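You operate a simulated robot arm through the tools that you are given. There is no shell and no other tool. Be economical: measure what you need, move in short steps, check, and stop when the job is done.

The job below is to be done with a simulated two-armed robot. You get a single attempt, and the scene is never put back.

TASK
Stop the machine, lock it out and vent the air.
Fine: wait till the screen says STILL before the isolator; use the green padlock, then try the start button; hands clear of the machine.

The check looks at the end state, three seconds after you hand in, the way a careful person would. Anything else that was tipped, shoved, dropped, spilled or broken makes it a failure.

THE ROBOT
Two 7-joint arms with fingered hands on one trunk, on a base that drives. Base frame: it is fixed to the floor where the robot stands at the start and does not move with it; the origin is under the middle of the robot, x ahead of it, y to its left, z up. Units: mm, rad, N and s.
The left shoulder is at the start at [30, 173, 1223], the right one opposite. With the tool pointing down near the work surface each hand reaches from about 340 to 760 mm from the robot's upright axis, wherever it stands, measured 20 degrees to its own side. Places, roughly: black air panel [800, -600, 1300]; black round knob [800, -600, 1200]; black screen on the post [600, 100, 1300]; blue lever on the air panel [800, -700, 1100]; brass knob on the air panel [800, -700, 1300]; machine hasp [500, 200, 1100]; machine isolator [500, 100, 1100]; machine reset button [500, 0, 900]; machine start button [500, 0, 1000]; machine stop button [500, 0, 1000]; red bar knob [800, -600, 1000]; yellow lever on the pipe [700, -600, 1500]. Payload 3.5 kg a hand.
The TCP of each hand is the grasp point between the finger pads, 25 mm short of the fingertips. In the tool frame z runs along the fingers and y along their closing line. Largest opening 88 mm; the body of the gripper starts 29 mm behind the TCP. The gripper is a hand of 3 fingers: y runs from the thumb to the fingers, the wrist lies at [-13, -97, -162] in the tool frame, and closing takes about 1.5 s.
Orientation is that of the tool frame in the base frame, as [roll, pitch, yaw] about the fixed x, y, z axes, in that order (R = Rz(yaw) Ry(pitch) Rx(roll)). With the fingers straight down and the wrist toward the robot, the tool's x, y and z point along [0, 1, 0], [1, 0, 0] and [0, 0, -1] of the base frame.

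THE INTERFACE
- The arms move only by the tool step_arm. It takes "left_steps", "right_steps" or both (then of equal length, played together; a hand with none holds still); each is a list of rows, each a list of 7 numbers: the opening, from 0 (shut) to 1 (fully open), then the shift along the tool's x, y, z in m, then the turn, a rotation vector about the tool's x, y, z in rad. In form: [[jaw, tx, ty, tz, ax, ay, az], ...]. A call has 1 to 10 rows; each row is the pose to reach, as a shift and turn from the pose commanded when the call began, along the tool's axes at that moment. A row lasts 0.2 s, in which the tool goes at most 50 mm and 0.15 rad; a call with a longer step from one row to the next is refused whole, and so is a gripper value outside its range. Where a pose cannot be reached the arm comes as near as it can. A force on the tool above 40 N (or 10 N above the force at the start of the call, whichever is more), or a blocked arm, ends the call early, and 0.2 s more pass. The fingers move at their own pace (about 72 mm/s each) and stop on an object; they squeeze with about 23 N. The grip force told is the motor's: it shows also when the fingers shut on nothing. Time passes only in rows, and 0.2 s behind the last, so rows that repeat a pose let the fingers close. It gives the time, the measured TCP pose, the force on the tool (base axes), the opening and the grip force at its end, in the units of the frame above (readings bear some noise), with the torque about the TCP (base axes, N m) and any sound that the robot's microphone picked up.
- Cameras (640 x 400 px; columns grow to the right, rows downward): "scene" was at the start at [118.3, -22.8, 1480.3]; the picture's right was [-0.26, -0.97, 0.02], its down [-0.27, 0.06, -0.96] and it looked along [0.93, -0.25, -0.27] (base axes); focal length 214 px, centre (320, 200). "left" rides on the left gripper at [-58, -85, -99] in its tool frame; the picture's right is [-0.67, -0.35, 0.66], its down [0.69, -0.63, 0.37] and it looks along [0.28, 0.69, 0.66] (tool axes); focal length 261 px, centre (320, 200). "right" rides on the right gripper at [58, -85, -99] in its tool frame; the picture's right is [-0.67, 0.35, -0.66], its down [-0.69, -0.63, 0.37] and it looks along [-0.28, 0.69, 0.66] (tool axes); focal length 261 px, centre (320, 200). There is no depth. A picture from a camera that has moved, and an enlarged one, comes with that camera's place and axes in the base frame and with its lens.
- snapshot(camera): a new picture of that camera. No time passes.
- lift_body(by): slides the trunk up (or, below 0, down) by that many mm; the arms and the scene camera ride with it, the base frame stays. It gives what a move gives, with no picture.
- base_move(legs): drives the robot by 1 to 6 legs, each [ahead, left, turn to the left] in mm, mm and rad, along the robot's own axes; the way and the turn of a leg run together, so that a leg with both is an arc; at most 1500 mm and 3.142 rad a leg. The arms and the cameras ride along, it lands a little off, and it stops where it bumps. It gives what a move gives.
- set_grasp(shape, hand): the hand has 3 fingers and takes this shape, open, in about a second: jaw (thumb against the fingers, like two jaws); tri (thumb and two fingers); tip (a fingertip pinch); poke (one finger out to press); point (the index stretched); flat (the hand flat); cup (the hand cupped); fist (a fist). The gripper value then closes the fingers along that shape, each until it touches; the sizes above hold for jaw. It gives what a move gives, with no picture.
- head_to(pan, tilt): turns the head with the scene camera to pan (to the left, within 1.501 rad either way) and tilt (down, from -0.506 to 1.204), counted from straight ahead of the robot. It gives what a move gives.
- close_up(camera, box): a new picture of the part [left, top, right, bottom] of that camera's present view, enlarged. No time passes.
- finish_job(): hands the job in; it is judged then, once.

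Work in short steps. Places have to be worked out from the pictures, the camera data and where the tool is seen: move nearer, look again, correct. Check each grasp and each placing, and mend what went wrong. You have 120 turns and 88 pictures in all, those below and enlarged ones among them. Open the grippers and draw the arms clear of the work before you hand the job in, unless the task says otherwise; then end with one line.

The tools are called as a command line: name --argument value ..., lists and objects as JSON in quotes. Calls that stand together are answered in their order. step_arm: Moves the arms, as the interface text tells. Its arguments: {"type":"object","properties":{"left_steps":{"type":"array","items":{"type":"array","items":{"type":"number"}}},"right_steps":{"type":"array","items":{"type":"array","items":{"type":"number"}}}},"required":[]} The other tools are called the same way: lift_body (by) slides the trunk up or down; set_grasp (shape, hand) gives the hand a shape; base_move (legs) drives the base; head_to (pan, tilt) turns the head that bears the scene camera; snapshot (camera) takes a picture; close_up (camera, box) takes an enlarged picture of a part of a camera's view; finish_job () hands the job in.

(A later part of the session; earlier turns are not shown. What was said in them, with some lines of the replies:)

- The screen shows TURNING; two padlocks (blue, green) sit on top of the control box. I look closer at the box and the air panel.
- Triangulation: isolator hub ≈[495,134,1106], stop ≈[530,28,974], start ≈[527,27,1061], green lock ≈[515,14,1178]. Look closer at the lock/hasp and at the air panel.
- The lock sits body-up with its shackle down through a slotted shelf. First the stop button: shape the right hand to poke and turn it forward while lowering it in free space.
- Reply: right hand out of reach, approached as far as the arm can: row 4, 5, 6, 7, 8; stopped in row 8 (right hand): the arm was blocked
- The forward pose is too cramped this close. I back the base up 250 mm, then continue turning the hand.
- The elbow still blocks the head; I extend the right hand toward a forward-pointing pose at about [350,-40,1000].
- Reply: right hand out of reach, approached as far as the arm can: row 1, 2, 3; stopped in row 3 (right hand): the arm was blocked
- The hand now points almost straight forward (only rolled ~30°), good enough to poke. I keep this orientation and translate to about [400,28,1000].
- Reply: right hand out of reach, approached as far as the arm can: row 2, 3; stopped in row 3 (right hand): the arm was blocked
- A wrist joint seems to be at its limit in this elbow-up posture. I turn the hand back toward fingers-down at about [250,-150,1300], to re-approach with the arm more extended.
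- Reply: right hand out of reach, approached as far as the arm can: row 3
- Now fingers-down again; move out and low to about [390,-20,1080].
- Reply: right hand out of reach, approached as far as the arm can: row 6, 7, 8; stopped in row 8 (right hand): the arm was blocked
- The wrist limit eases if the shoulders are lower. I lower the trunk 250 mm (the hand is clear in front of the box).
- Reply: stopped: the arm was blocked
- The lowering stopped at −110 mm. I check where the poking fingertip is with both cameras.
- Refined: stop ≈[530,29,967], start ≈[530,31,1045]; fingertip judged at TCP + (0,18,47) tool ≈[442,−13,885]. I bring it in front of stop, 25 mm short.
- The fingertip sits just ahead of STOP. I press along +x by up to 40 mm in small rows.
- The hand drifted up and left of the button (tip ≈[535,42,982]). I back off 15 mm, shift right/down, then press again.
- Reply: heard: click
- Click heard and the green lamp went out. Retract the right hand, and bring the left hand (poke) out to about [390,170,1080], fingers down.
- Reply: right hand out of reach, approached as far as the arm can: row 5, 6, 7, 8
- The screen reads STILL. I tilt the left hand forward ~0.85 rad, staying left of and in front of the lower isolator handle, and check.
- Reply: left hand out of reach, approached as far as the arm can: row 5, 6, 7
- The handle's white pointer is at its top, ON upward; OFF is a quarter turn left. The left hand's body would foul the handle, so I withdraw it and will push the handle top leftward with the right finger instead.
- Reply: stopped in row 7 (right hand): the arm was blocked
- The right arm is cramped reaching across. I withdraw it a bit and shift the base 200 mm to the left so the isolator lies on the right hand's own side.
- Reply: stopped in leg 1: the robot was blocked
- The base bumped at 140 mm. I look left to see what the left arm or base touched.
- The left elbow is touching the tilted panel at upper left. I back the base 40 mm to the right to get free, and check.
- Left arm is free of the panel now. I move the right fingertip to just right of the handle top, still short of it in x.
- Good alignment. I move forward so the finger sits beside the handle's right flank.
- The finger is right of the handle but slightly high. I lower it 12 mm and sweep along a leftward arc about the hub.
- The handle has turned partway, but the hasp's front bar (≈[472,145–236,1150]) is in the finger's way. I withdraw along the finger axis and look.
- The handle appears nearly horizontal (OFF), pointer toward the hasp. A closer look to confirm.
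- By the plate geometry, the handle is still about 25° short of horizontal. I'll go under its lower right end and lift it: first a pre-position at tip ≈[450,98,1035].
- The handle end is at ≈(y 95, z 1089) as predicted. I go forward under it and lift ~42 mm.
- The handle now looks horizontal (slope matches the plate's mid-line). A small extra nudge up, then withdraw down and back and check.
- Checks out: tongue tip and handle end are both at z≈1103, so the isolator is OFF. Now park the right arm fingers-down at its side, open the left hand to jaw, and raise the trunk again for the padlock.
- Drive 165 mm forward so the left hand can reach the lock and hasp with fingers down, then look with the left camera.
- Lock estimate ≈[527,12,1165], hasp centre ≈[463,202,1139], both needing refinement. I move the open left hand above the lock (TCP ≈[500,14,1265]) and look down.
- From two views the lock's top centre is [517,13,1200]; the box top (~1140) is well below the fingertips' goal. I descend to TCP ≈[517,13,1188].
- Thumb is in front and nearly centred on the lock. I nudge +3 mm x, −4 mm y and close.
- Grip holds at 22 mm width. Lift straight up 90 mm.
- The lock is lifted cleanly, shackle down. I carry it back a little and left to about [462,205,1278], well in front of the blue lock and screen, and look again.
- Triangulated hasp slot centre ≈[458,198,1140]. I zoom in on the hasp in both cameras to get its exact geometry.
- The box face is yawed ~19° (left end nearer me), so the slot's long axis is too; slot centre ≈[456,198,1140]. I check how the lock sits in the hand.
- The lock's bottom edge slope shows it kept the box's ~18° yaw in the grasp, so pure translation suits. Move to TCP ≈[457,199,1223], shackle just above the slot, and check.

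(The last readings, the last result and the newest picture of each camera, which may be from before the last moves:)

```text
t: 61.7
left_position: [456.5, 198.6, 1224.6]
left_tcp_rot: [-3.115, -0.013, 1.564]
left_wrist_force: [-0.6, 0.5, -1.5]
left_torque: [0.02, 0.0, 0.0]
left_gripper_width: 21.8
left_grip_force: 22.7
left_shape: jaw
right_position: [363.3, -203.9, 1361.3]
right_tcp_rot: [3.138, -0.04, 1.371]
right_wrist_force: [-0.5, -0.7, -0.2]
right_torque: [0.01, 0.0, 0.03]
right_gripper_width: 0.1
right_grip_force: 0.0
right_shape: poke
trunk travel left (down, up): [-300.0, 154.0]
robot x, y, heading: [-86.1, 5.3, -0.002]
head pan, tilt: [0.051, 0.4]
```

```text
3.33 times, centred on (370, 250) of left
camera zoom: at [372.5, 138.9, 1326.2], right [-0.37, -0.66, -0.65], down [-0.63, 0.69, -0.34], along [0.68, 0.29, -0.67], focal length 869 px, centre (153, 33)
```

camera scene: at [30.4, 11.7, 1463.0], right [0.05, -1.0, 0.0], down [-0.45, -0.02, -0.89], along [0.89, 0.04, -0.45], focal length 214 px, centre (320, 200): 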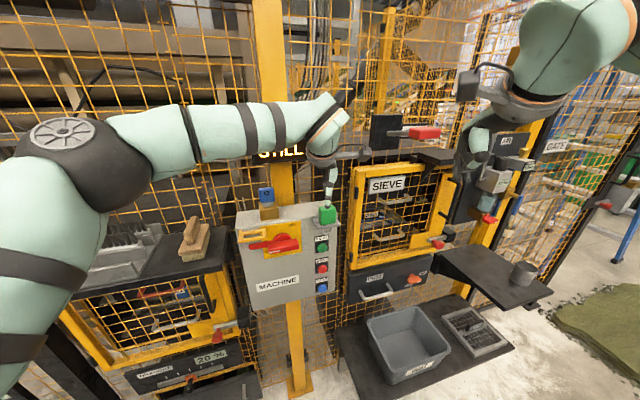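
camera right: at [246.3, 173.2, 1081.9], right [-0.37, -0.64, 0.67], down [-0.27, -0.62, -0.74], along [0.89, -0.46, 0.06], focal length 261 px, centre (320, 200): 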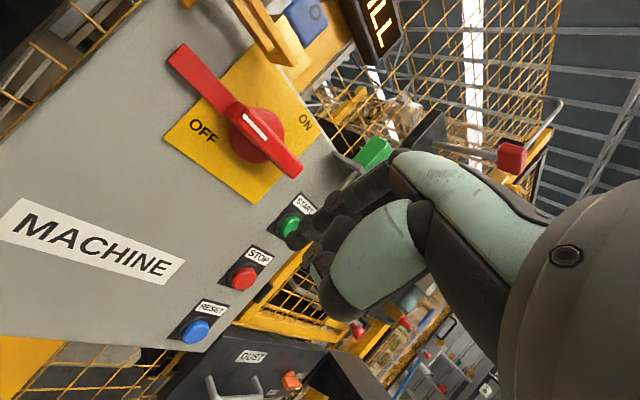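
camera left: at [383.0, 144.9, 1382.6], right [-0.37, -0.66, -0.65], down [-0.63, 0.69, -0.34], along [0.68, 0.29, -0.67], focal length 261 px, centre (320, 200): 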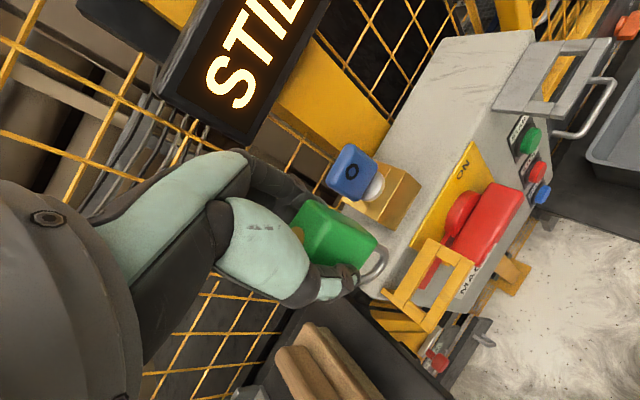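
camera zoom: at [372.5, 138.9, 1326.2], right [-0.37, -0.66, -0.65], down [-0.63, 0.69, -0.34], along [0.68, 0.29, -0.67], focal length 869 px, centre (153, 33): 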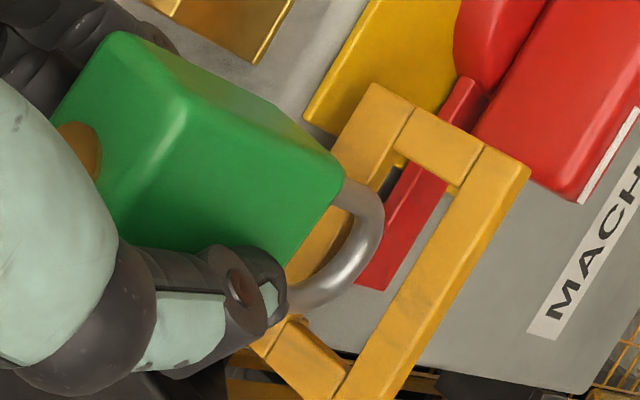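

Shackle bottom triangulates to ≈[456,200,1148], right over the slot centre ≈[458,200,1140]. I descend slowly, with a 2 mm forward bias.

step_arm --left_steps '[[0, 0, 0.002, 0.006, 0, 0, 0], [0, 0, 0.002, 0.012, 0, 0, 0], [0, 0, 0.002, 0.018, 0, 0, 0], [0, 0, 0.0025, 0.024, 0, 0, 0], [0, 0, 0.0025, 0.03, 0, 0, 0], [0, 0, 0.003, 0.036, 0, 0, 0], [0, 0, 0.003, 0.042, 0, 0, 0]]'

close_up --camera "scene" --box '[210, 190, 306, 250]'

close_up --camera "left" --box '[290, 190, 450, 310]'

```text
t: 63.3
left_position: [456.2, 200.1, 1185.6]
left_tcp_rot: [-3.123, -0.011, 1.563]
left_wrist_force: [3.4, 1.0, 20.7]
left_torque: [0.07, -0.05, 0.04]
left_gripper_width: 22.9
left_grip_force: 23.2
left_shape: jaw
right_position: [362.1, -205.0, 1360.2]
right_tcp_rot: [3.137, -0.042, 1.374]
right_wrist_force: [-0.5, -0.7, -0.9]
right_torque: [-0.04, -0.02, 0.01]
right_gripper_width: 0.0
right_grip_force: 0.1
right_shape: poke
trunk travel left (down, up): [-300.0, 154.0]
robot x, y, heading: [-87.7, 6.5, -0.001]
head pan, tilt: [0.051, 0.4]
```

```text
6.67 times, centred on (258, 220) of scene
camera zoom: at [28.1, 10.0, 1463.6], right [0.05, -1.0, 0.0], down [-0.45, -0.02, -0.9], along [0.89, 0.04, -0.45], focal length 1430 px, centre (733, 67)
```

zoom: 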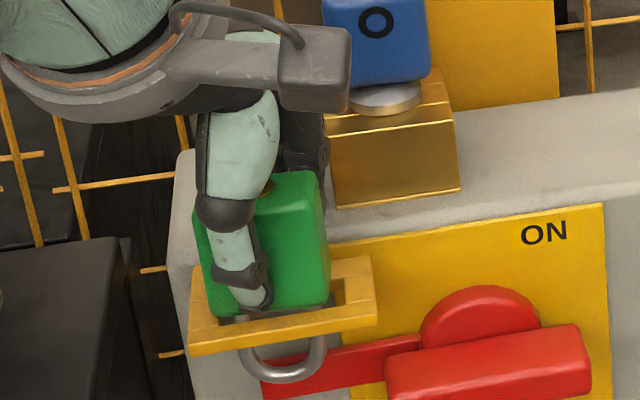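

```text
3.33 times, centred on (370, 250) of left
camera zoom: at [371.7, 139.8, 1286.5], right [-0.37, -0.66, -0.66], down [-0.63, 0.69, -0.35], along [0.69, 0.29, -0.67], focal length 869 px, centre (153, 33)
```

zoom: 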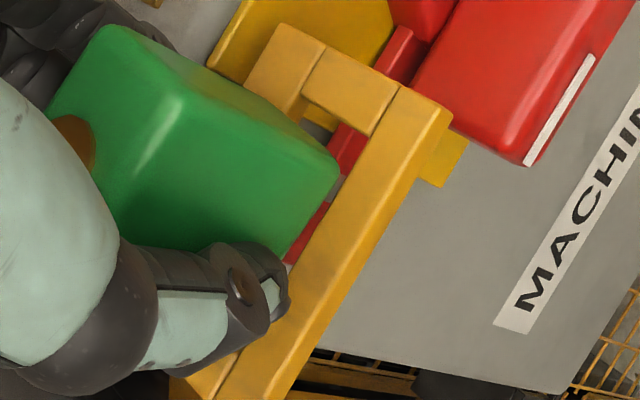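

The shackle is through the hasp slot and the body rests on the plate (20 N). I press slightly once, then open and rise.

step_arm --left_steps '[[0, 0, 0, -0.001, 0, 0, 0], [0.5, 0, 0, -0.002, 0, 0, 0], [1, 0, 0, -0.002, 0, 0, 0], [1, 0, 0, -0.002, 0, 0, 0], [1, 0, 0, -0.002, 0, 0, 0], [1, 0, 0, -0.002, 0, 0, 0]]'

step_arm --left_steps '[[1, 0, 0, -0.02, 0, 0, 0], [1, 0, 0, -0.045, 0, 0, 0], [1, 0, 0, -0.085, 0, 0, 0], [1, 0, -0.03, -0.12, 0, 0, 0], [1, 0, -0.075, -0.13, 0, 0, 0]]'

close_up --camera "scene" --box '[210, 190, 306, 250]'

snapshot --camera "left"

```text
t: 64.7
left_position: [453.7, 199.6, 1186.0]
left_tcp_rot: [-3.12, -0.012, 1.562]
left_wrist_force: [-12.1, -3.3, 8.5]
left_torque: [-0.08, 0.04, -0.15]
left_gripper_width: 85.7
left_grip_force: 0.1
left_shape: jaw
right_position: [359.9, -205.1, 1361.1]
right_tcp_rot: [3.133, -0.042, 1.373]
right_wrist_force: [0.2, 0.3, -0.3]
right_torque: [0.0, 0.03, 0.05]
right_gripper_width: 0.0
right_grip_force: 0.1
right_shape: poke
trunk travel left (down, up): [-300.0, 154.0]
robot x, y, heading: [-89.5, 2.9, -0.003]
head pan, tilt: [0.051, 0.4]
```

```text
t: 65.9
left_position: [383.2, 196.8, 1318.2]
left_tcp_rot: [-3.118, -0.012, 1.561]
left_wrist_force: [-0.3, 0.5, -1.1]
left_torque: [0.04, 0.01, 0.03]
left_gripper_width: 87.9
left_grip_force: 0.1
left_shape: jaw
right_position: [361.7, -202.8, 1359.7]
right_tcp_rot: [3.136, -0.04, 1.374]
right_wrist_force: [-0.1, 0.7, -0.2]
right_torque: [-0.02, 0.01, 0.01]
right_gripper_width: 0.1
right_grip_force: 0.1
right_shape: poke
trunk travel left (down, up): [-300.0, 154.0]
robot x, y, heading: [-91.9, 5.2, -0.002]
head pan, tilt: [0.051, 0.4]
```

```text
6.67 times, centred on (258, 220) of scene
camera zoom: at [28.1, 11.8, 1463.2], right [0.05, -1.0, 0.0], down [-0.45, -0.02, -0.89], along [0.89, 0.04, -0.45], focal length 1430 px, centre (733, 67)
```

zoom: 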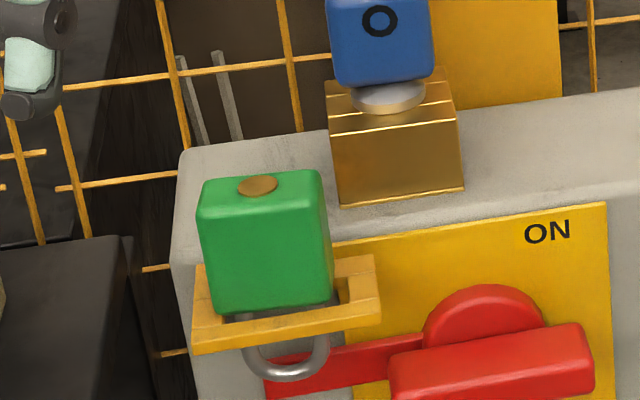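

```text
26 pictures are left
camera left: at [298.8, 138.7, 1420.2], right [-0.37, -0.66, -0.65], down [-0.63, 0.69, -0.34], along [0.68, 0.29, -0.67], focal length 261 px, centre (320, 200)
```

left: 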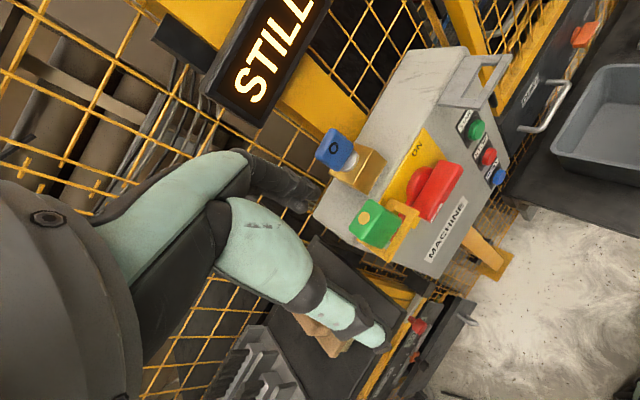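

The green lock sits in the hasp with its shackle through. Now back off 165 mm and lower the trunk 110 mm — the configuration in which the right finger pressed STOP — to try START.

base_move --legs '[[-165, 0, 0]]'

lift_body --by -110

```text
t: 67.4
left_position: [220.8, 199.6, 1315.4]
left_tcp_rot: [-3.112, -0.012, 1.568]
left_wrist_force: [0.8, 0.3, 0.5]
left_torque: [0.01, 0.05, -0.02]
left_gripper_width: 87.6
left_grip_force: 0.0
left_shape: jaw
right_position: [202.6, -203.3, 1357.6]
right_tcp_rot: [-3.141, -0.042, 1.379]
right_wrist_force: [0.8, -0.5, -0.2]
right_torque: [0.02, 0.02, 0.0]
right_gripper_width: 0.0
right_grip_force: 0.0
right_shape: poke
trunk travel left (down, up): [-300.0, 154.0]
robot x, y, heading: [-257.2, 5.6, 0.001]
head pan, tilt: [0.051, 0.4]
```

```text
t: 68.8
left_position: [216.3, 199.9, 1208.7]
left_tcp_rot: [-3.117, -0.013, 1.568]
left_wrist_force: [-0.1, 0.2, -0.1]
left_torque: [-0.04, -0.01, 0.02]
left_gripper_width: 87.9
left_grip_force: 0.0
left_shape: jaw
right_position: [197.9, -201.1, 1249.8]
right_tcp_rot: [3.136, -0.041, 1.377]
right_wrist_force: [0.3, 0.2, 0.4]
right_torque: [0.03, 0.03, 0.01]
right_gripper_width: 0.1
right_grip_force: 0.1
right_shape: poke
trunk travel left (down, up): [-190.0, 264.0]
robot x, y, heading: [-258.0, 6.4, 0.002]
head pan, tilt: [0.051, 0.4]
```

Swing the right poke finger out to about [410,25,1090] while tilting it forward.

step_arm --right_steps '[[0, 0.0285, 0.018, 0.019, -0.092, 0, 0], [0, 0.057, 0.036, 0.038, -0.184, 0, 0], [0, 0.0855, 0.0545, 0.057, -0.277, 0, 0], [0, 0.114, 0.0727, 0.076, -0.369, 0, 0], [0, 0.1426, 0.091, 0.095, -0.461, 0, 0], [0, 0.171, 0.109, 0.114, -0.553, 0, 0], [0, 0.1997, 0.127, 0.133, -0.646, 0, 0], [0, 0.228, 0.1453, 0.152, -0.738, 0, 0], [0, 0.2567, 0.1635, 0.171, -0.83, 0, 0], [0, 0.2567, 0.1635, 0.171, -0.83, 0, 0]]'

snapshot --camera "right"

```text
t: 71.0
left_position: [216.6, 198.5, 1207.1]
left_tcp_rot: [-3.116, -0.012, 1.567]
left_wrist_force: [-0.8, 0.4, -0.1]
left_torque: [0.01, 0.01, 0.05]
left_gripper_width: 87.7
left_grip_force: 0.2
left_shape: jaw
right_position: [406.5, 24.1, 1090.6]
right_tcp_rot: [2.306, -0.043, 1.381]
right_wrist_force: [-0.5, 0.4, 0.0]
right_torque: [0.0, 0.01, 0.01]
right_gripper_width: 0.3
right_grip_force: 0.1
right_shape: poke
trunk travel left (down, up): [-190.0, 264.0]
robot x, y, heading: [-255.5, 1.1, 0.002]
head pan, tilt: [0.051, 0.4]
```

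```text
25 pictures are left
camera right: at [289.1, 104.6, 1096.9], right [-0.38, -0.64, 0.67], down [-0.27, -0.61, -0.74], along [0.88, -0.46, 0.06], focal length 261 px, centre (320, 200)
```

right: 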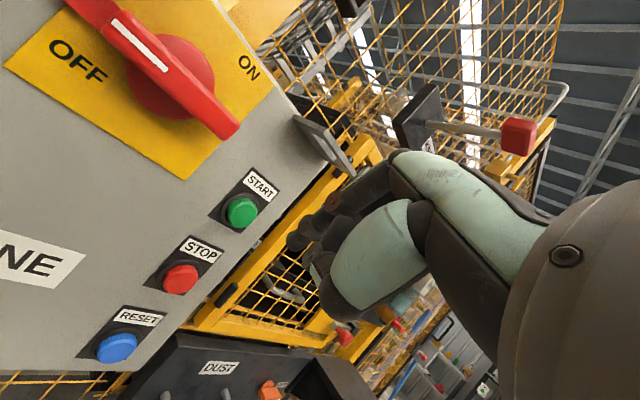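

START ≈[528,33,1054]. I approach and press, then withdraw to the pre-press point in the same call.

step_arm --right_steps '[[0, 0.006, 0.012, 0.024, 0, 0, 0], [0, 0.012, 0.024, 0.048, 0, 0, 0], [0, 0.018, 0.036, 0.0726, 0, 0, 0], [0, 0.018, 0.036, 0.0726, 0, 0, 0], [0, 0.0196, 0.0412, 0.0785, 0, 0, 0], [0, 0.021, 0.0465, 0.0844, 0, 0, 0], [0, 0.0226, 0.0517, 0.09, 0, 0, 0], [0, 0.0242, 0.0569, 0.0961, 0, 0, 0]]'

close_up --camera "right" --box '[160, 100, 480, 300]'

```text
t: 72.8
left_position: [214.7, 199.4, 1208.0]
left_tcp_rot: [-3.121, -0.013, 1.567]
left_wrist_force: [0.3, -0.3, 0.0]
left_torque: [-0.03, 0.02, -0.02]
left_gripper_width: 87.5
left_grip_force: 0.1
left_shape: jaw
right_position: [518.7, 29.2, 1071.5]
right_tcp_rot: [2.308, -0.042, 1.381]
right_wrist_force: [-14.3, 0.2, -2.1]
right_torque: [-0.02, 0.25, 0.11]
right_gripper_width: 0.1
right_grip_force: 0.2
right_shape: poke
trunk travel left (down, up): [-190.0, 264.0]
robot x, y, heading: [-260.3, 3.8, -0.001]
head pan, tilt: [0.051, 0.4]
heard: click
```

```text
2.00 times, centred on (320, 200) of right
camera zoom: at [401.8, 110.2, 1077.8], right [-0.38, -0.64, 0.67], down [-0.27, -0.62, -0.74], along [0.88, -0.46, 0.06], focal length 521 px, centre (320, 200)
```

zoom: 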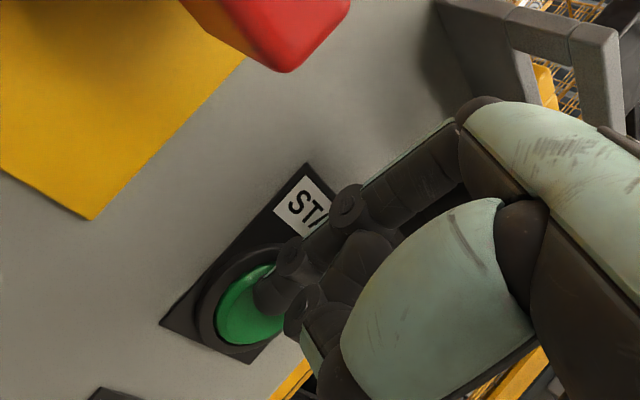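

START clicked. I withdraw the right hand straight back, then fold it to its parked fingers-down pose.

step_arm --right_steps '[[0, -0.0066, -0.0229, -0.0258, 0, 0, 0], [0, -0.0132, -0.0457, -0.0515, 0, 0, 0], [0, -0.045, -0.045, -0.085, 0.1, 0, 0], [0, -0.077, -0.044, -0.118, 0.2, 0, 0], [0, -0.109, -0.043, -0.151, 0.3, 0, 0], [0, -0.141, -0.042, -0.184, 0.41, 0, 0], [0, -0.173, -0.041, -0.217, 0.51, 0, 0], [0, -0.205, -0.04, -0.25, 0.62, 0, 0], [0, -0.237, -0.039, -0.283, 0.72, 0, 0], [0, -0.269, -0.038, -0.316, 0.83, 0, 0]]'

head_to --pan -0.55 --tilt 0.1

snapshot --camera "scene"

```text
t: 75.0
left_position: [216.7, 199.4, 1206.9]
left_tcp_rot: [-3.117, -0.011, 1.567]
left_wrist_force: [-0.1, -0.7, 0.4]
left_torque: [0.04, -0.02, -0.03]
left_gripper_width: 87.6
left_grip_force: 0.1
left_shape: jaw
right_position: [212.3, -194.3, 1241.9]
right_tcp_rot: [3.139, -0.042, 1.38]
right_wrist_force: [0.1, -0.2, -1.3]
right_torque: [0.0, 0.01, -0.01]
right_gripper_width: 0.0
right_grip_force: 0.1
right_shape: poke
trunk travel left (down, up): [-190.0, 264.0]
robot x, y, heading: [-256.2, 6.0, 0.006]
head pan, tilt: [0.051, 0.4]
```

```text
t: 76.0
left_position: [217.1, 201.6, 1206.5]
left_tcp_rot: [-3.115, -0.013, 1.566]
left_wrist_force: [-0.4, 1.3, 1.1]
left_torque: [-0.01, -0.02, -0.02]
left_gripper_width: 87.9
left_grip_force: 0.1
left_shape: jaw
right_position: [212.6, -192.9, 1240.5]
right_tcp_rot: [3.139, -0.04, 1.38]
right_wrist_force: [0.4, -0.2, 0.0]
right_torque: [-0.01, -0.01, -0.02]
right_gripper_width: 0.0
right_grip_force: 0.0
right_shape: poke
trunk travel left (down, up): [-190.0, 264.0]
robot x, y, heading: [-252.4, 5.7, -0.004]
head pan, tilt: [-0.55, 0.099]
```

```text
23 pictures are left
camera scene: at [-81.4, -41.0, 1362.4], right [-0.51, -0.85, 0.1], down [-0.27, 0.05, -0.96], along [0.82, -0.52, -0.25], focal length 214 px, centre (320, 200)
```

scene: 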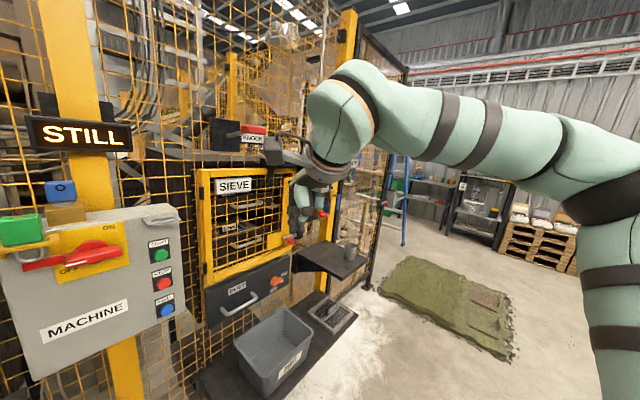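

All good there. Now drive right ~480 mm (staying back) toward the air panel and look at it.

base_move --legs '[[0, -480, 0]]'

lift_body --by 110

head_to --pan -0.1 --tilt 0.2

snapshot --camera "scene"

```text
t: 78.8
left_position: [217.3, -274.2, 1207.5]
left_tcp_rot: [-3.115, -0.012, 1.567]
left_wrist_force: [0.6, -0.1, 1.1]
left_torque: [-0.02, -0.04, 0.0]
left_gripper_width: 87.6
left_grip_force: 0.0
left_shape: jaw
right_position: [214.0, -669.1, 1241.2]
right_tcp_rot: [3.138, -0.041, 1.38]
right_wrist_force: [-1.0, -0.4, 0.2]
right_torque: [0.0, 0.02, -0.01]
right_gripper_width: 0.3
right_grip_force: 0.1
right_shape: poke
trunk travel left (down, up): [-190.0, 264.0]
robot x, y, heading: [-253.3, -466.8, -0.001]
head pan, tilt: [-0.55, 0.099]
```

```text
t: 80.3
left_position: [216.3, -276.0, 1318.1]
left_tcp_rot: [-3.115, -0.012, 1.566]
left_wrist_force: [-0.3, 1.1, 0.0]
left_torque: [-0.01, -0.02, 0.01]
left_gripper_width: 87.7
left_grip_force: 0.0
left_shape: jaw
right_position: [213.9, -668.0, 1352.6]
right_tcp_rot: [3.137, -0.041, 1.379]
right_wrist_force: [0.9, 0.2, -1.2]
right_torque: [-0.04, 0.0, -0.02]
right_gripper_width: 0.2
right_grip_force: 0.1
right_shape: poke
trunk travel left (down, up): [-300.0, 154.0]
robot x, y, heading: [-255.3, -468.2, -0.001]
head pan, tilt: [-0.55, 0.099]
```

```text
t: 81.2
left_position: [217.0, -275.3, 1318.1]
left_tcp_rot: [-3.116, -0.012, 1.567]
left_wrist_force: [0.5, -0.6, 0.5]
left_torque: [0.0, 0.0, 0.0]
left_gripper_width: 88.0
left_grip_force: 0.0
left_shape: jaw
right_position: [214.6, -668.0, 1351.9]
right_tcp_rot: [3.138, -0.041, 1.378]
right_wrist_force: [0.5, -0.6, 0.1]
right_torque: [-0.01, -0.03, 0.02]
right_gripper_width: 0.0
right_grip_force: 0.0
right_shape: poke
trunk travel left (down, up): [-300.0, 154.0]
robot x, y, heading: [-256.6, -470.2, -0.003]
head pan, tilt: [-0.099, 0.201]
```

```text
22 pictures are left
camera scene: at [-135.0, -477.6, 1481.5], right [-0.1, -1.0, 0.01], down [-0.26, 0.02, -0.96], along [0.96, -0.1, -0.26], focal length 214 px, centre (320, 200)
```

scene: 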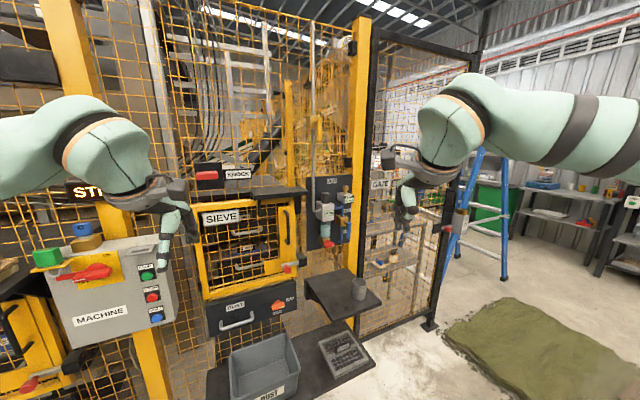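

The air panel is visible between the hands; zoom in on it.

close_up --camera "scene" --box '[285, 155, 385, 255]'

close_up --camera "scene" --box '[285, 20, 405, 170]'

```text
4.00 times, centred on (335, 205) of scene
camera zoom: at [-135.0, -477.6, 1481.5], right [-0.1, -1.0, 0.01], down [-0.26, 0.02, -0.96], along [0.96, -0.1, -0.26], focal length 858 px, centre (260, 180)
```

zoom: 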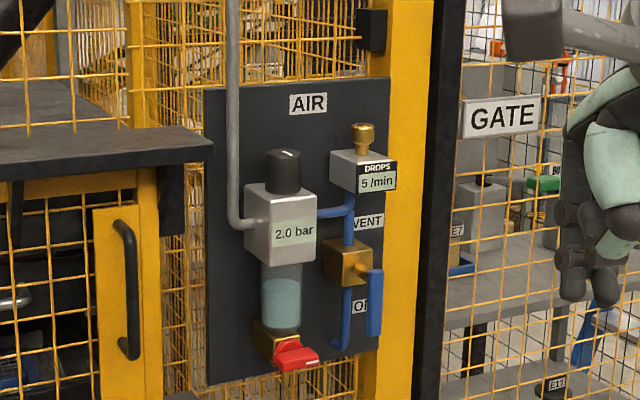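

```text
2.67 times, centred on (345, 95) of scene
camera zoom: at [-135.0, -477.6, 1481.5], right [-0.1, -1.0, 0.01], down [-0.26, 0.02, -0.96], along [0.96, -0.1, -0.26], focal length 572 px, centre (253, 480)
```

zoom: 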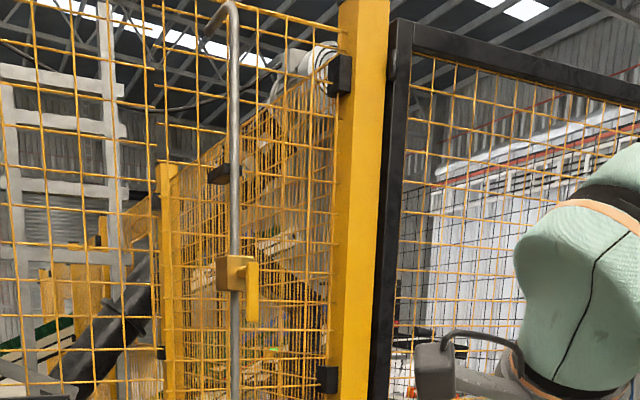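

The blue lever hangs down (label "ON" beside it), with "VENT" above; it's at about [770,−703,1125→1047]. I drive to about (−20, −640) and look closely.

base_move --legs '[[0, -170, 0], [225, 0, 0]]'

head_to --pan 0.0 --tilt 0.35

snapshot --camera "scene"

```text
t: 83.9
left_position: [441.3, -446.1, 1319.0]
left_tcp_rot: [-3.118, -0.012, 1.567]
left_wrist_force: [-0.3, 0.5, -0.3]
left_torque: [-0.03, -0.01, -0.05]
left_gripper_width: 87.6
left_grip_force: 0.1
left_shape: jaw
right_position: [437.9, -839.6, 1353.1]
right_tcp_rot: [3.136, -0.039, 1.377]
right_wrist_force: [0.1, 0.3, 0.1]
right_torque: [-0.03, 0.01, 0.01]
right_gripper_width: 0.3
right_grip_force: 0.0
right_shape: poke
trunk travel left (down, up): [-300.0, 154.0]
robot x, y, heading: [-29.5, -642.6, -0.004]
head pan, tilt: [-0.099, 0.201]
```

```text
t: 84.6
left_position: [444.1, -445.0, 1318.0]
left_tcp_rot: [-3.116, -0.012, 1.567]
left_wrist_force: [-0.4, 0.7, 0.5]
left_torque: [-0.04, -0.02, 0.01]
left_gripper_width: 87.8
left_grip_force: 0.0
left_shape: jaw
right_position: [440.4, -839.4, 1352.2]
right_tcp_rot: [3.136, -0.04, 1.378]
right_wrist_force: [-0.1, -0.1, 0.2]
right_torque: [0.01, 0.01, -0.01]
right_gripper_width: 0.1
right_grip_force: 0.0
right_shape: poke
trunk travel left (down, up): [-300.0, 154.0]
robot x, y, heading: [-33.6, -638.4, -0.001]
head pan, tilt: [0.0, 0.351]
```

```text
19 pictures are left
camera scene: at [91.3, -638.9, 1467.5], right [0.0, -1.0, 0.0], down [-0.4, 0.0, -0.91], along [0.91, 0.0, -0.4], focal length 214 px, centre (320, 200)
```

scene: 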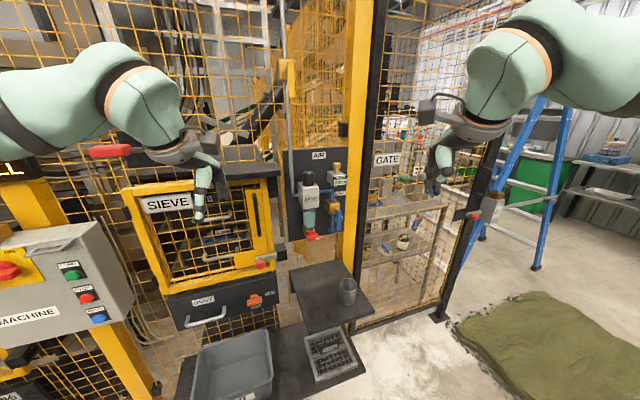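

close_up --camera "scene" --box '[280, 145, 360, 245]'

```text
4.00 times, centred on (320, 195) of scene
camera zoom: at [91.3, -638.9, 1467.5], right [0.0, -1.0, 0.0], down [-0.4, 0.0, -0.91], along [0.91, 0.0, -0.4], focal length 858 px, centre (320, 220)
```

zoom: 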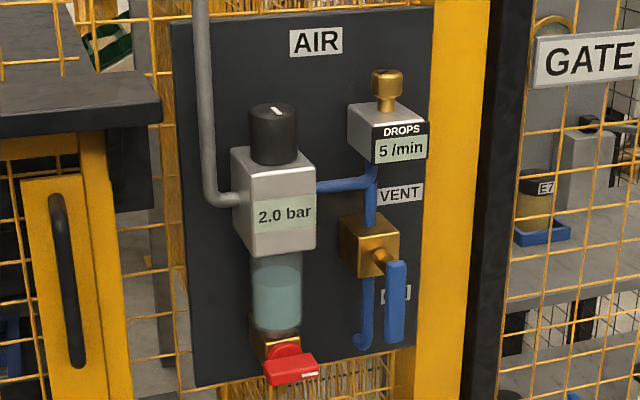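

The lever pivots on a forward stem at ≈[779,−708,1119], hanging down to z≈1041. I move the base a bit forward/right, lower the trunk 110 mm, and swing the right poke finger toward it.

base_move --legs '[[40, -40, 0]]'

lift_body --by -110

```text
t: 85.6
left_position: [476.7, -480.3, 1320.1]
left_tcp_rot: [-3.123, -0.006, 1.565]
left_wrist_force: [-0.3, 0.3, -0.5]
left_torque: [0.0, -0.02, 0.0]
left_gripper_width: 87.6
left_grip_force: 0.0
left_shape: jaw
right_position: [473.8, -872.4, 1355.1]
right_tcp_rot: [3.13, -0.037, 1.377]
right_wrist_force: [0.5, -0.5, 0.8]
right_torque: [-0.02, -0.02, -0.03]
right_gripper_width: 0.0
right_grip_force: 0.1
right_shape: poke
trunk travel left (down, up): [-300.0, 154.0]
robot x, y, heading: [9.0, -678.7, 0.001]
head pan, tilt: [0.0, 0.351]
```

```text
t: 87.0
left_position: [484.1, -487.3, 1208.5]
left_tcp_rot: [-3.116, -0.013, 1.567]
left_wrist_force: [0.1, -0.6, -0.3]
left_torque: [0.02, -0.02, 0.0]
left_gripper_width: 87.4
left_grip_force: 0.1
left_shape: jaw
right_position: [479.4, -878.5, 1241.3]
right_tcp_rot: [3.136, -0.04, 1.377]
right_wrist_force: [-0.1, -0.8, -0.4]
right_torque: [0.03, -0.04, 0.0]
right_gripper_width: 0.1
right_grip_force: 0.0
right_shape: poke
trunk travel left (down, up): [-190.0, 264.0]
robot x, y, heading: [8.1, -677.6, -0.006]
head pan, tilt: [0.0, 0.351]
```

Swing the right finger out to TCP ≈[680,−680,1085] while tilting forward; the cup (top ≈930) stays well below.

step_arm --right_steps '[[0, 0.0284, 0.0198, 0.0207, -0.104, 0, 0], [0, 0.0568, 0.0396, 0.0414, -0.2075, 0, 0], [0, 0.0851, 0.0594, 0.062, -0.311, 0, 0], [0, 0.1135, 0.0792, 0.0828, -0.415, 0, 0], [0, 0.142, 0.099, 0.1034, -0.519, 0, 0], [0, 0.17, 0.1187, 0.124, -0.6225, 0, 0], [0, 0.1986, 0.1385, 0.1448, -0.726, 0, 0], [0, 0.227, 0.1583, 0.1655, -0.83, 0, 0], [0, 0.227, 0.1583, 0.1655, -0.83, 0, 0]]'

snapshot --camera "right"

```text
t: 89.0
left_position: [482.9, -486.2, 1208.3]
left_tcp_rot: [-3.119, -0.013, 1.564]
left_wrist_force: [-0.2, 0.2, 0.0]
left_torque: [0.01, 0.01, 0.05]
left_gripper_width: 87.9
left_grip_force: 0.0
left_shape: jaw
right_position: [678.5, -682.5, 1086.0]
right_tcp_rot: [2.306, -0.042, 1.378]
right_wrist_force: [0.5, -0.5, -1.0]
right_torque: [0.01, -0.02, 0.02]
right_gripper_width: 0.0
right_grip_force: 0.0
right_shape: poke
trunk travel left (down, up): [-190.0, 264.0]
robot x, y, heading: [10.9, -676.7, 0.001]
head pan, tilt: [0.0, 0.351]
```

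```text
17 pictures are left
camera right: at [562.2, -601.9, 1093.0], right [-0.38, -0.64, 0.67], down [-0.27, -0.61, -0.74], along [0.88, -0.47, 0.06], focal length 261 px, centre (320, 200)
```

right: 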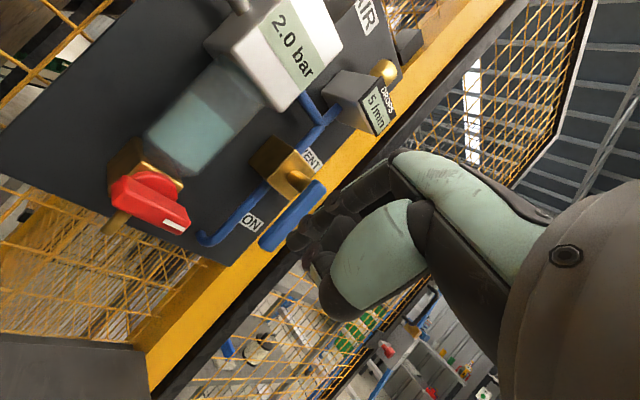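

Lever confirmed: top [782,−709,1115], bottom z≈1046, pointing to ON. I advance the finger to the left flank of its lower part.

step_arm --right_steps '[[0, 0.0003, 0.0123, 0.0204, 0, 0, 0], [0, 0.0006, 0.0246, 0.0408, 0, 0, 0], [0, 0.0006, 0.0246, 0.0408, 0, 0, 0], [0, 0.0035, 0.036, 0.0537, 0, 0, 0], [0, 0.0064, 0.0476, 0.0666, 0, 0, 0], [0, 0.0064, 0.0476, 0.0666, 0, 0, 0]]'

close_up --camera "right" --box '[160, 100, 480, 300]'

```text
t: 90.4
left_position: [483.2, -484.2, 1208.9]
left_tcp_rot: [-3.117, -0.013, 1.567]
left_wrist_force: [0.9, -1.1, 0.7]
left_torque: [0.04, 0.0, 0.02]
left_gripper_width: 87.9
left_grip_force: 0.1
left_shape: jaw
right_position: [761.5, -689.5, 1078.0]
right_tcp_rot: [2.306, -0.041, 1.378]
right_wrist_force: [-0.1, 0.2, 0.3]
right_torque: [0.02, 0.0, 0.0]
right_gripper_width: 0.0
right_grip_force: 0.0
right_shape: poke
trunk travel left (down, up): [-190.0, 264.0]
robot x, y, heading: [11.5, -676.9, -0.005]
head pan, tilt: [0.0, 0.351]
```

```text
2.00 times, centred on (320, 200) of right
camera zoom: at [644.5, -608.7, 1085.5], right [-0.38, -0.64, 0.67], down [-0.27, -0.61, -0.74], along [0.88, -0.47, 0.06], focal length 521 px, centre (320, 200)
```

zoom: 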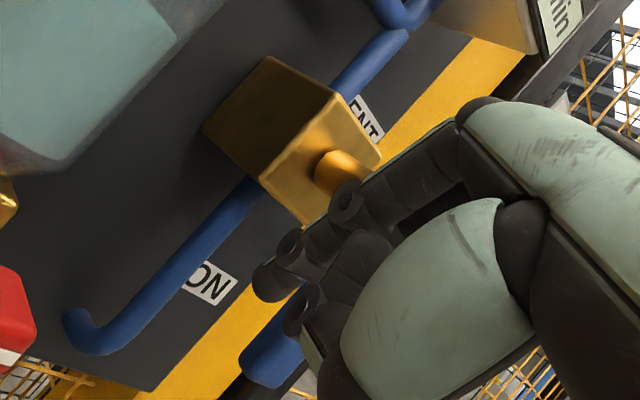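

Finger is in place left of the lever. Sweep right and up on an arc about the pivot, to 90° first.

step_arm --right_steps '[[0, -0.0145, 0.0024, 0.0031, 0, 0, 0], [0, -0.0306, 0.007, 0.0072, 0, 0, 0], [0, -0.042, 0.0148, 0.0085, 0, 0, 0], [0, -0.0522, 0.0235, 0.0091, 0, 0, 0], [0, -0.06, 0.034, 0.005, 0, 0, 0], [0, -0.065, 0.0455, -0.0003, 0, 0, 0], [0, -0.065, 0.0455, -0.0003, 0, 0, 0]]'

snapshot --camera "right"

```text
t: 92.0
left_position: [482.5, -486.4, 1207.4]
left_tcp_rot: [-3.116, -0.013, 1.565]
left_wrist_force: [0.3, 0.1, -0.3]
left_torque: [0.0, 0.01, 0.0]
left_gripper_width: 87.6
left_grip_force: 0.1
left_shape: jaw
right_position: [777.6, -761.3, 1107.9]
right_tcp_rot: [2.308, -0.041, 1.378]
right_wrist_force: [-4.1, -1.1, 0.0]
right_torque: [-0.03, 0.06, 0.07]
right_gripper_width: 0.0
right_grip_force: 0.0
right_shape: poke
trunk travel left (down, up): [-190.0, 264.0]
robot x, y, heading: [8.7, -675.5, -0.004]
head pan, tilt: [0.0, 0.351]
```

```text
15 pictures are left
camera right: at [661.2, -680.7, 1115.6], right [-0.38, -0.64, 0.67], down [-0.27, -0.61, -0.74], along [0.88, -0.47, 0.06], focal length 261 px, centre (320, 200)
```

right: 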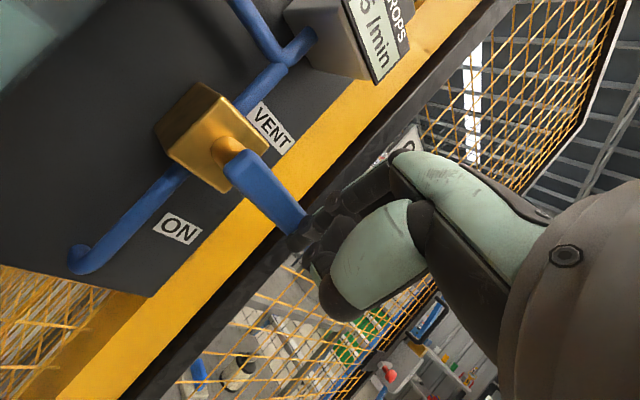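

The lever has swung out to roughly 70°, with little resistance. Continue the arc upward to ~120° and look for a stop.

step_arm --right_steps '[[0, 0, 0.006, -0.0055, 0, 0, 0], [0, 0, 0.0125, -0.0109, 0, 0, 0], [0, 0.001, 0.0185, -0.0168, 0, 0, 0], [0, 0.0023, 0.0245, -0.0228, 0, 0, 0], [0, 0.0023, 0.0245, -0.0228, 0, 0, 0]]'

snapshot --camera "right"

```text
t: 93.2
left_position: [484.2, -485.2, 1208.1]
left_tcp_rot: [-3.117, -0.013, 1.568]
left_wrist_force: [0.1, -0.2, -0.7]
left_torque: [-0.02, 0.0, -0.01]
left_gripper_width: 87.9
left_grip_force: 0.2
left_shape: jaw
right_position: [777.9, -757.7, 1142.4]
right_tcp_rot: [2.307, -0.041, 1.377]
right_wrist_force: [-0.3, 0.1, 0.1]
right_torque: [-0.01, 0.03, -0.01]
right_gripper_width: 0.0
right_grip_force: 0.1
right_shape: poke
trunk travel left (down, up): [-190.0, 264.0]
robot x, y, heading: [7.2, -676.7, -0.002]
head pan, tilt: [0.0, 0.351]
```

```text
14 pictures are left
camera right: at [661.8, -676.9, 1149.6], right [-0.38, -0.64, 0.67], down [-0.27, -0.61, -0.74], along [0.88, -0.47, 0.06], focal length 261 px, centre (320, 200)
```

right: 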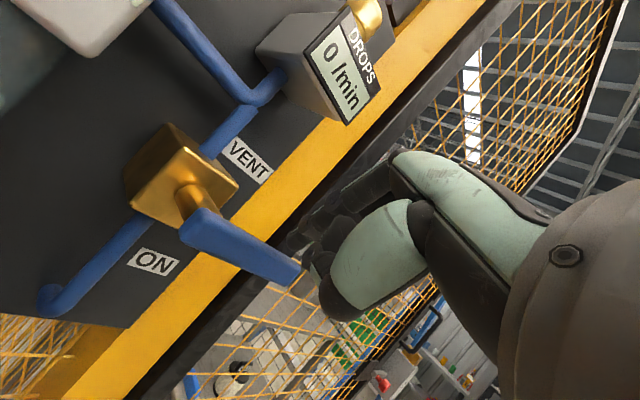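

The lever is now horizontal and DROPS reads 0/min. I withdraw straight back and look at the panel.

step_arm --right_steps '[[0, -0.004, -0.008, -0.02, 0, 0, 0], [0, -0.008, -0.02, -0.043, 0, 0, 0], [0, -0.0154, -0.0522, -0.0589, 0, 0, 0], [0, -0.045, -0.07, -0.085, 0, 0, 0], [0, -0.085, -0.08, -0.1, 0, 0, 0], [0, -0.125, -0.09, -0.11, 0, 0, 0]]'

close_up --camera "scene" --box '[260, 100, 420, 240]'

```text
t: 94.6
left_position: [483.2, -485.8, 1207.6]
left_tcp_rot: [-3.115, -0.011, 1.566]
left_wrist_force: [-0.7, 0.6, 0.3]
left_torque: [0.06, 0.02, -0.01]
left_gripper_width: 87.4
left_grip_force: 0.1
left_shape: jaw
right_position: [618.8, -834.1, 1161.2]
right_tcp_rot: [2.319, -0.04, 1.369]
right_wrist_force: [-0.7, 0.0, 1.0]
right_torque: [0.01, -0.01, 0.02]
right_gripper_width: 0.0
right_grip_force: 0.1
right_shape: poke
right hand out of reach, approached as far as the arm can: row 6
trunk travel left (down, up): [-190.0, 264.0]
robot x, y, heading: [9.4, -677.7, -0.0]
head pan, tilt: [0.0, 0.351]
```

```text
2.86 times, centred on (340, 170) of scene
camera zoom: at [194.9, -678.5, 1336.8], right [0.0, -1.0, 0.0], down [-0.51, 0.0, -0.86], along [0.86, 0.0, -0.51], focal length 613 px, centre (263, 286)
```

zoom: 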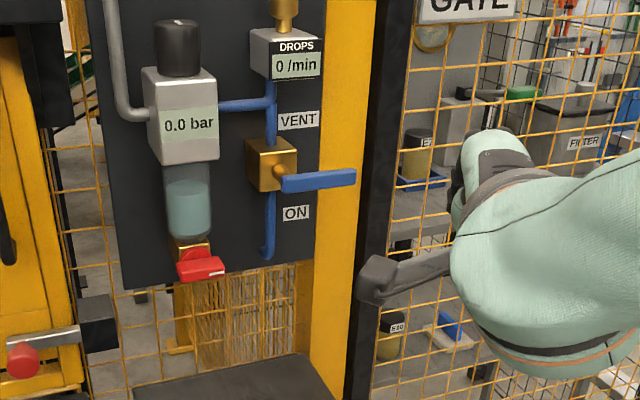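

Gauge reads 0.0 bar, lever horizontal at VENT. I fold the right arm back, then drive away from the panel.

step_arm --right_steps '[[0, -0.01, -0.0036, -0.0214, 0.117, 0, 0], [0, -0.0195, -0.007, -0.043, 0.234, 0, 0], [0, -0.029, -0.0107, -0.064, 0.351, 0, 0], [0, -0.039, -0.0142, -0.0857, 0.469, 0, 0], [0, -0.049, -0.0178, -0.107, 0.586, 0, 0], [0, -0.0586, -0.0213, -0.1286, 0.703, 0, 0], [0, -0.0684, -0.0249, -0.15, 0.82, 0, 0]]'

base_move --legs '[[-300, 0, 0]]'

set_grasp --hand "right" --shape "jaw"

head_to --pan 0.35 --tilt 0.2

snapshot --camera "scene"

```text
t: 96.2
left_position: [483.8, -484.9, 1206.9]
left_tcp_rot: [-3.119, -0.013, 1.566]
left_wrist_force: [0.0, 0.7, 0.0]
left_torque: [-0.03, 0.0, 0.02]
left_gripper_width: 87.7
left_grip_force: 0.1
left_shape: jaw
right_position: [479.3, -881.7, 1242.3]
right_tcp_rot: [3.129, -0.042, 1.378]
right_wrist_force: [1.1, 0.2, -0.5]
right_torque: [-0.03, 0.0, -0.01]
right_gripper_width: 0.0
right_grip_force: 0.1
right_shape: poke
trunk travel left (down, up): [-190.0, 264.0]
robot x, y, heading: [5.8, -675.0, -0.005]
head pan, tilt: [0.0, 0.351]
```

```text
t: 98.3
left_position: [170.5, -483.2, 1207.0]
left_tcp_rot: [-3.116, -0.012, 1.569]
left_wrist_force: [0.2, -0.5, 0.1]
left_torque: [0.03, -0.01, 0.0]
left_gripper_width: 87.6
left_grip_force: 0.0
left_shape: jaw
right_position: [169.2, -878.0, 1243.8]
right_tcp_rot: [3.127, -0.04, 1.383]
right_wrist_force: [-0.3, 0.0, 0.2]
right_torque: [-0.02, -0.04, -0.03]
right_gripper_width: 0.2
right_grip_force: 0.3
right_shape: poke
trunk travel left (down, up): [-190.0, 264.0]
robot x, y, heading: [-305.5, -678.7, 0.001]
head pan, tilt: [0.0, 0.351]
```

```text
t: 99.2
left_position: [170.7, -483.8, 1207.2]
left_tcp_rot: [-3.116, -0.011, 1.571]
left_wrist_force: [0.7, -0.6, 0.5]
left_torque: [0.0, -0.01, -0.01]
left_gripper_width: 88.0
left_grip_force: 0.0
left_shape: jaw
right_position: [169.2, -878.9, 1242.8]
right_tcp_rot: [3.129, -0.04, 1.382]
right_wrist_force: [0.6, 0.5, 1.4]
right_torque: [0.0, 0.0, -0.02]
right_gripper_width: 87.6
right_grip_force: 0.0
right_shape: jaw
trunk travel left (down, up): [-190.0, 264.0]
robot x, y, heading: [-304.6, -678.1, -0.005]
head pan, tilt: [0.0, 0.351]
```

```text
t: 100.0
left_position: [170.1, -482.6, 1208.8]
left_tcp_rot: [-3.115, -0.013, 1.57]
left_wrist_force: [0.4, -0.5, -0.7]
left_torque: [0.01, -0.02, -0.01]
left_gripper_width: 87.7
left_grip_force: 0.1
left_shape: jaw
right_position: [168.1, -877.6, 1242.3]
right_tcp_rot: [3.129, -0.039, 1.381]
right_wrist_force: [-0.4, 0.5, -0.1]
right_torque: [-0.06, -0.01, 0.02]
right_gripper_width: 88.1
right_grip_force: 0.1
right_shape: jaw
trunk travel left (down, up): [-190.0, 264.0]
robot x, y, heading: [-305.0, -680.9, 0.003]
head pan, tilt: [0.351, 0.201]
```

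```text
12 pictures are left
camera scene: at [-121.1, -645.3, 1351.5], right [0.34, -0.94, -0.06], down [-0.36, -0.07, -0.93], along [0.87, 0.34, -0.37], focal length 214 px, centre (320, 200)
```

scene: 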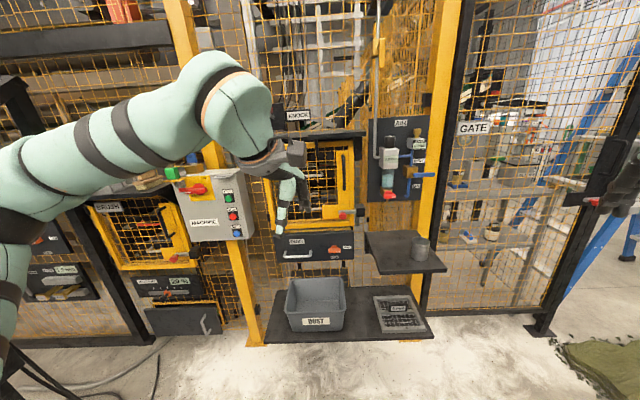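

One enlarged check of the control box and panel before handing in.

close_up --camera "scene" --box '[140, 145, 260, 245]'

close_up --camera "scene" --box '[350, 100, 450, 280]'

```text
4.00 times, centred on (200, 195) of scene
camera zoom: at [-121.1, -645.3, 1351.5], right [0.34, -0.94, -0.06], down [-0.36, -0.07, -0.93], along [0.87, 0.34, -0.37], focal length 858 px, centre (800, 220)
```

zoom: 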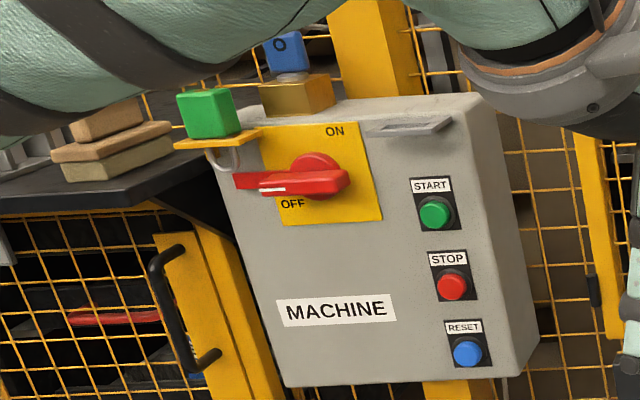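

```text
2.22 times, centred on (400, 190) of scene
camera zoom: at [-121.1, -645.3, 1351.5], right [0.34, -0.94, -0.06], down [-0.36, -0.07, -0.93], along [0.87, 0.34, -0.37], focal length 477 px, centre (142, 222)
```

zoom: 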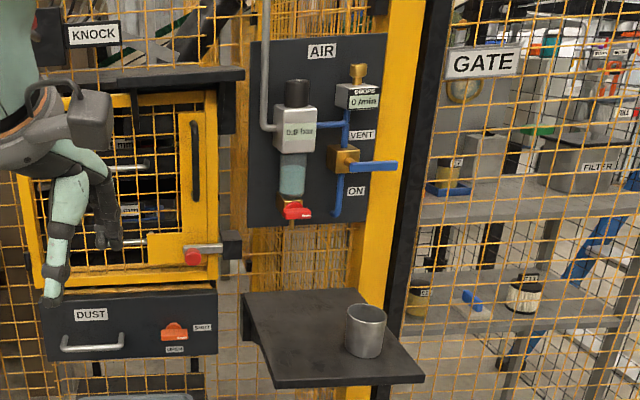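

The isolator is OFF with the green lock in the hasp, START is dark, the lever is at VENT and both hands are open and clear. I hand in.

finish_job

```text
The job is handed in.
```

The machine is stopped, the isolator was turned OFF only after the screen read STILL, and the green padlock is through the hasp. I then tried START: the button clicked, but the machine stayed dead. The air is vented (gauge at 0.0 bar), and both hands are open and clear; on the way, one base move bumped the left elbow against a panel, and the pictures showed nothing out of place.
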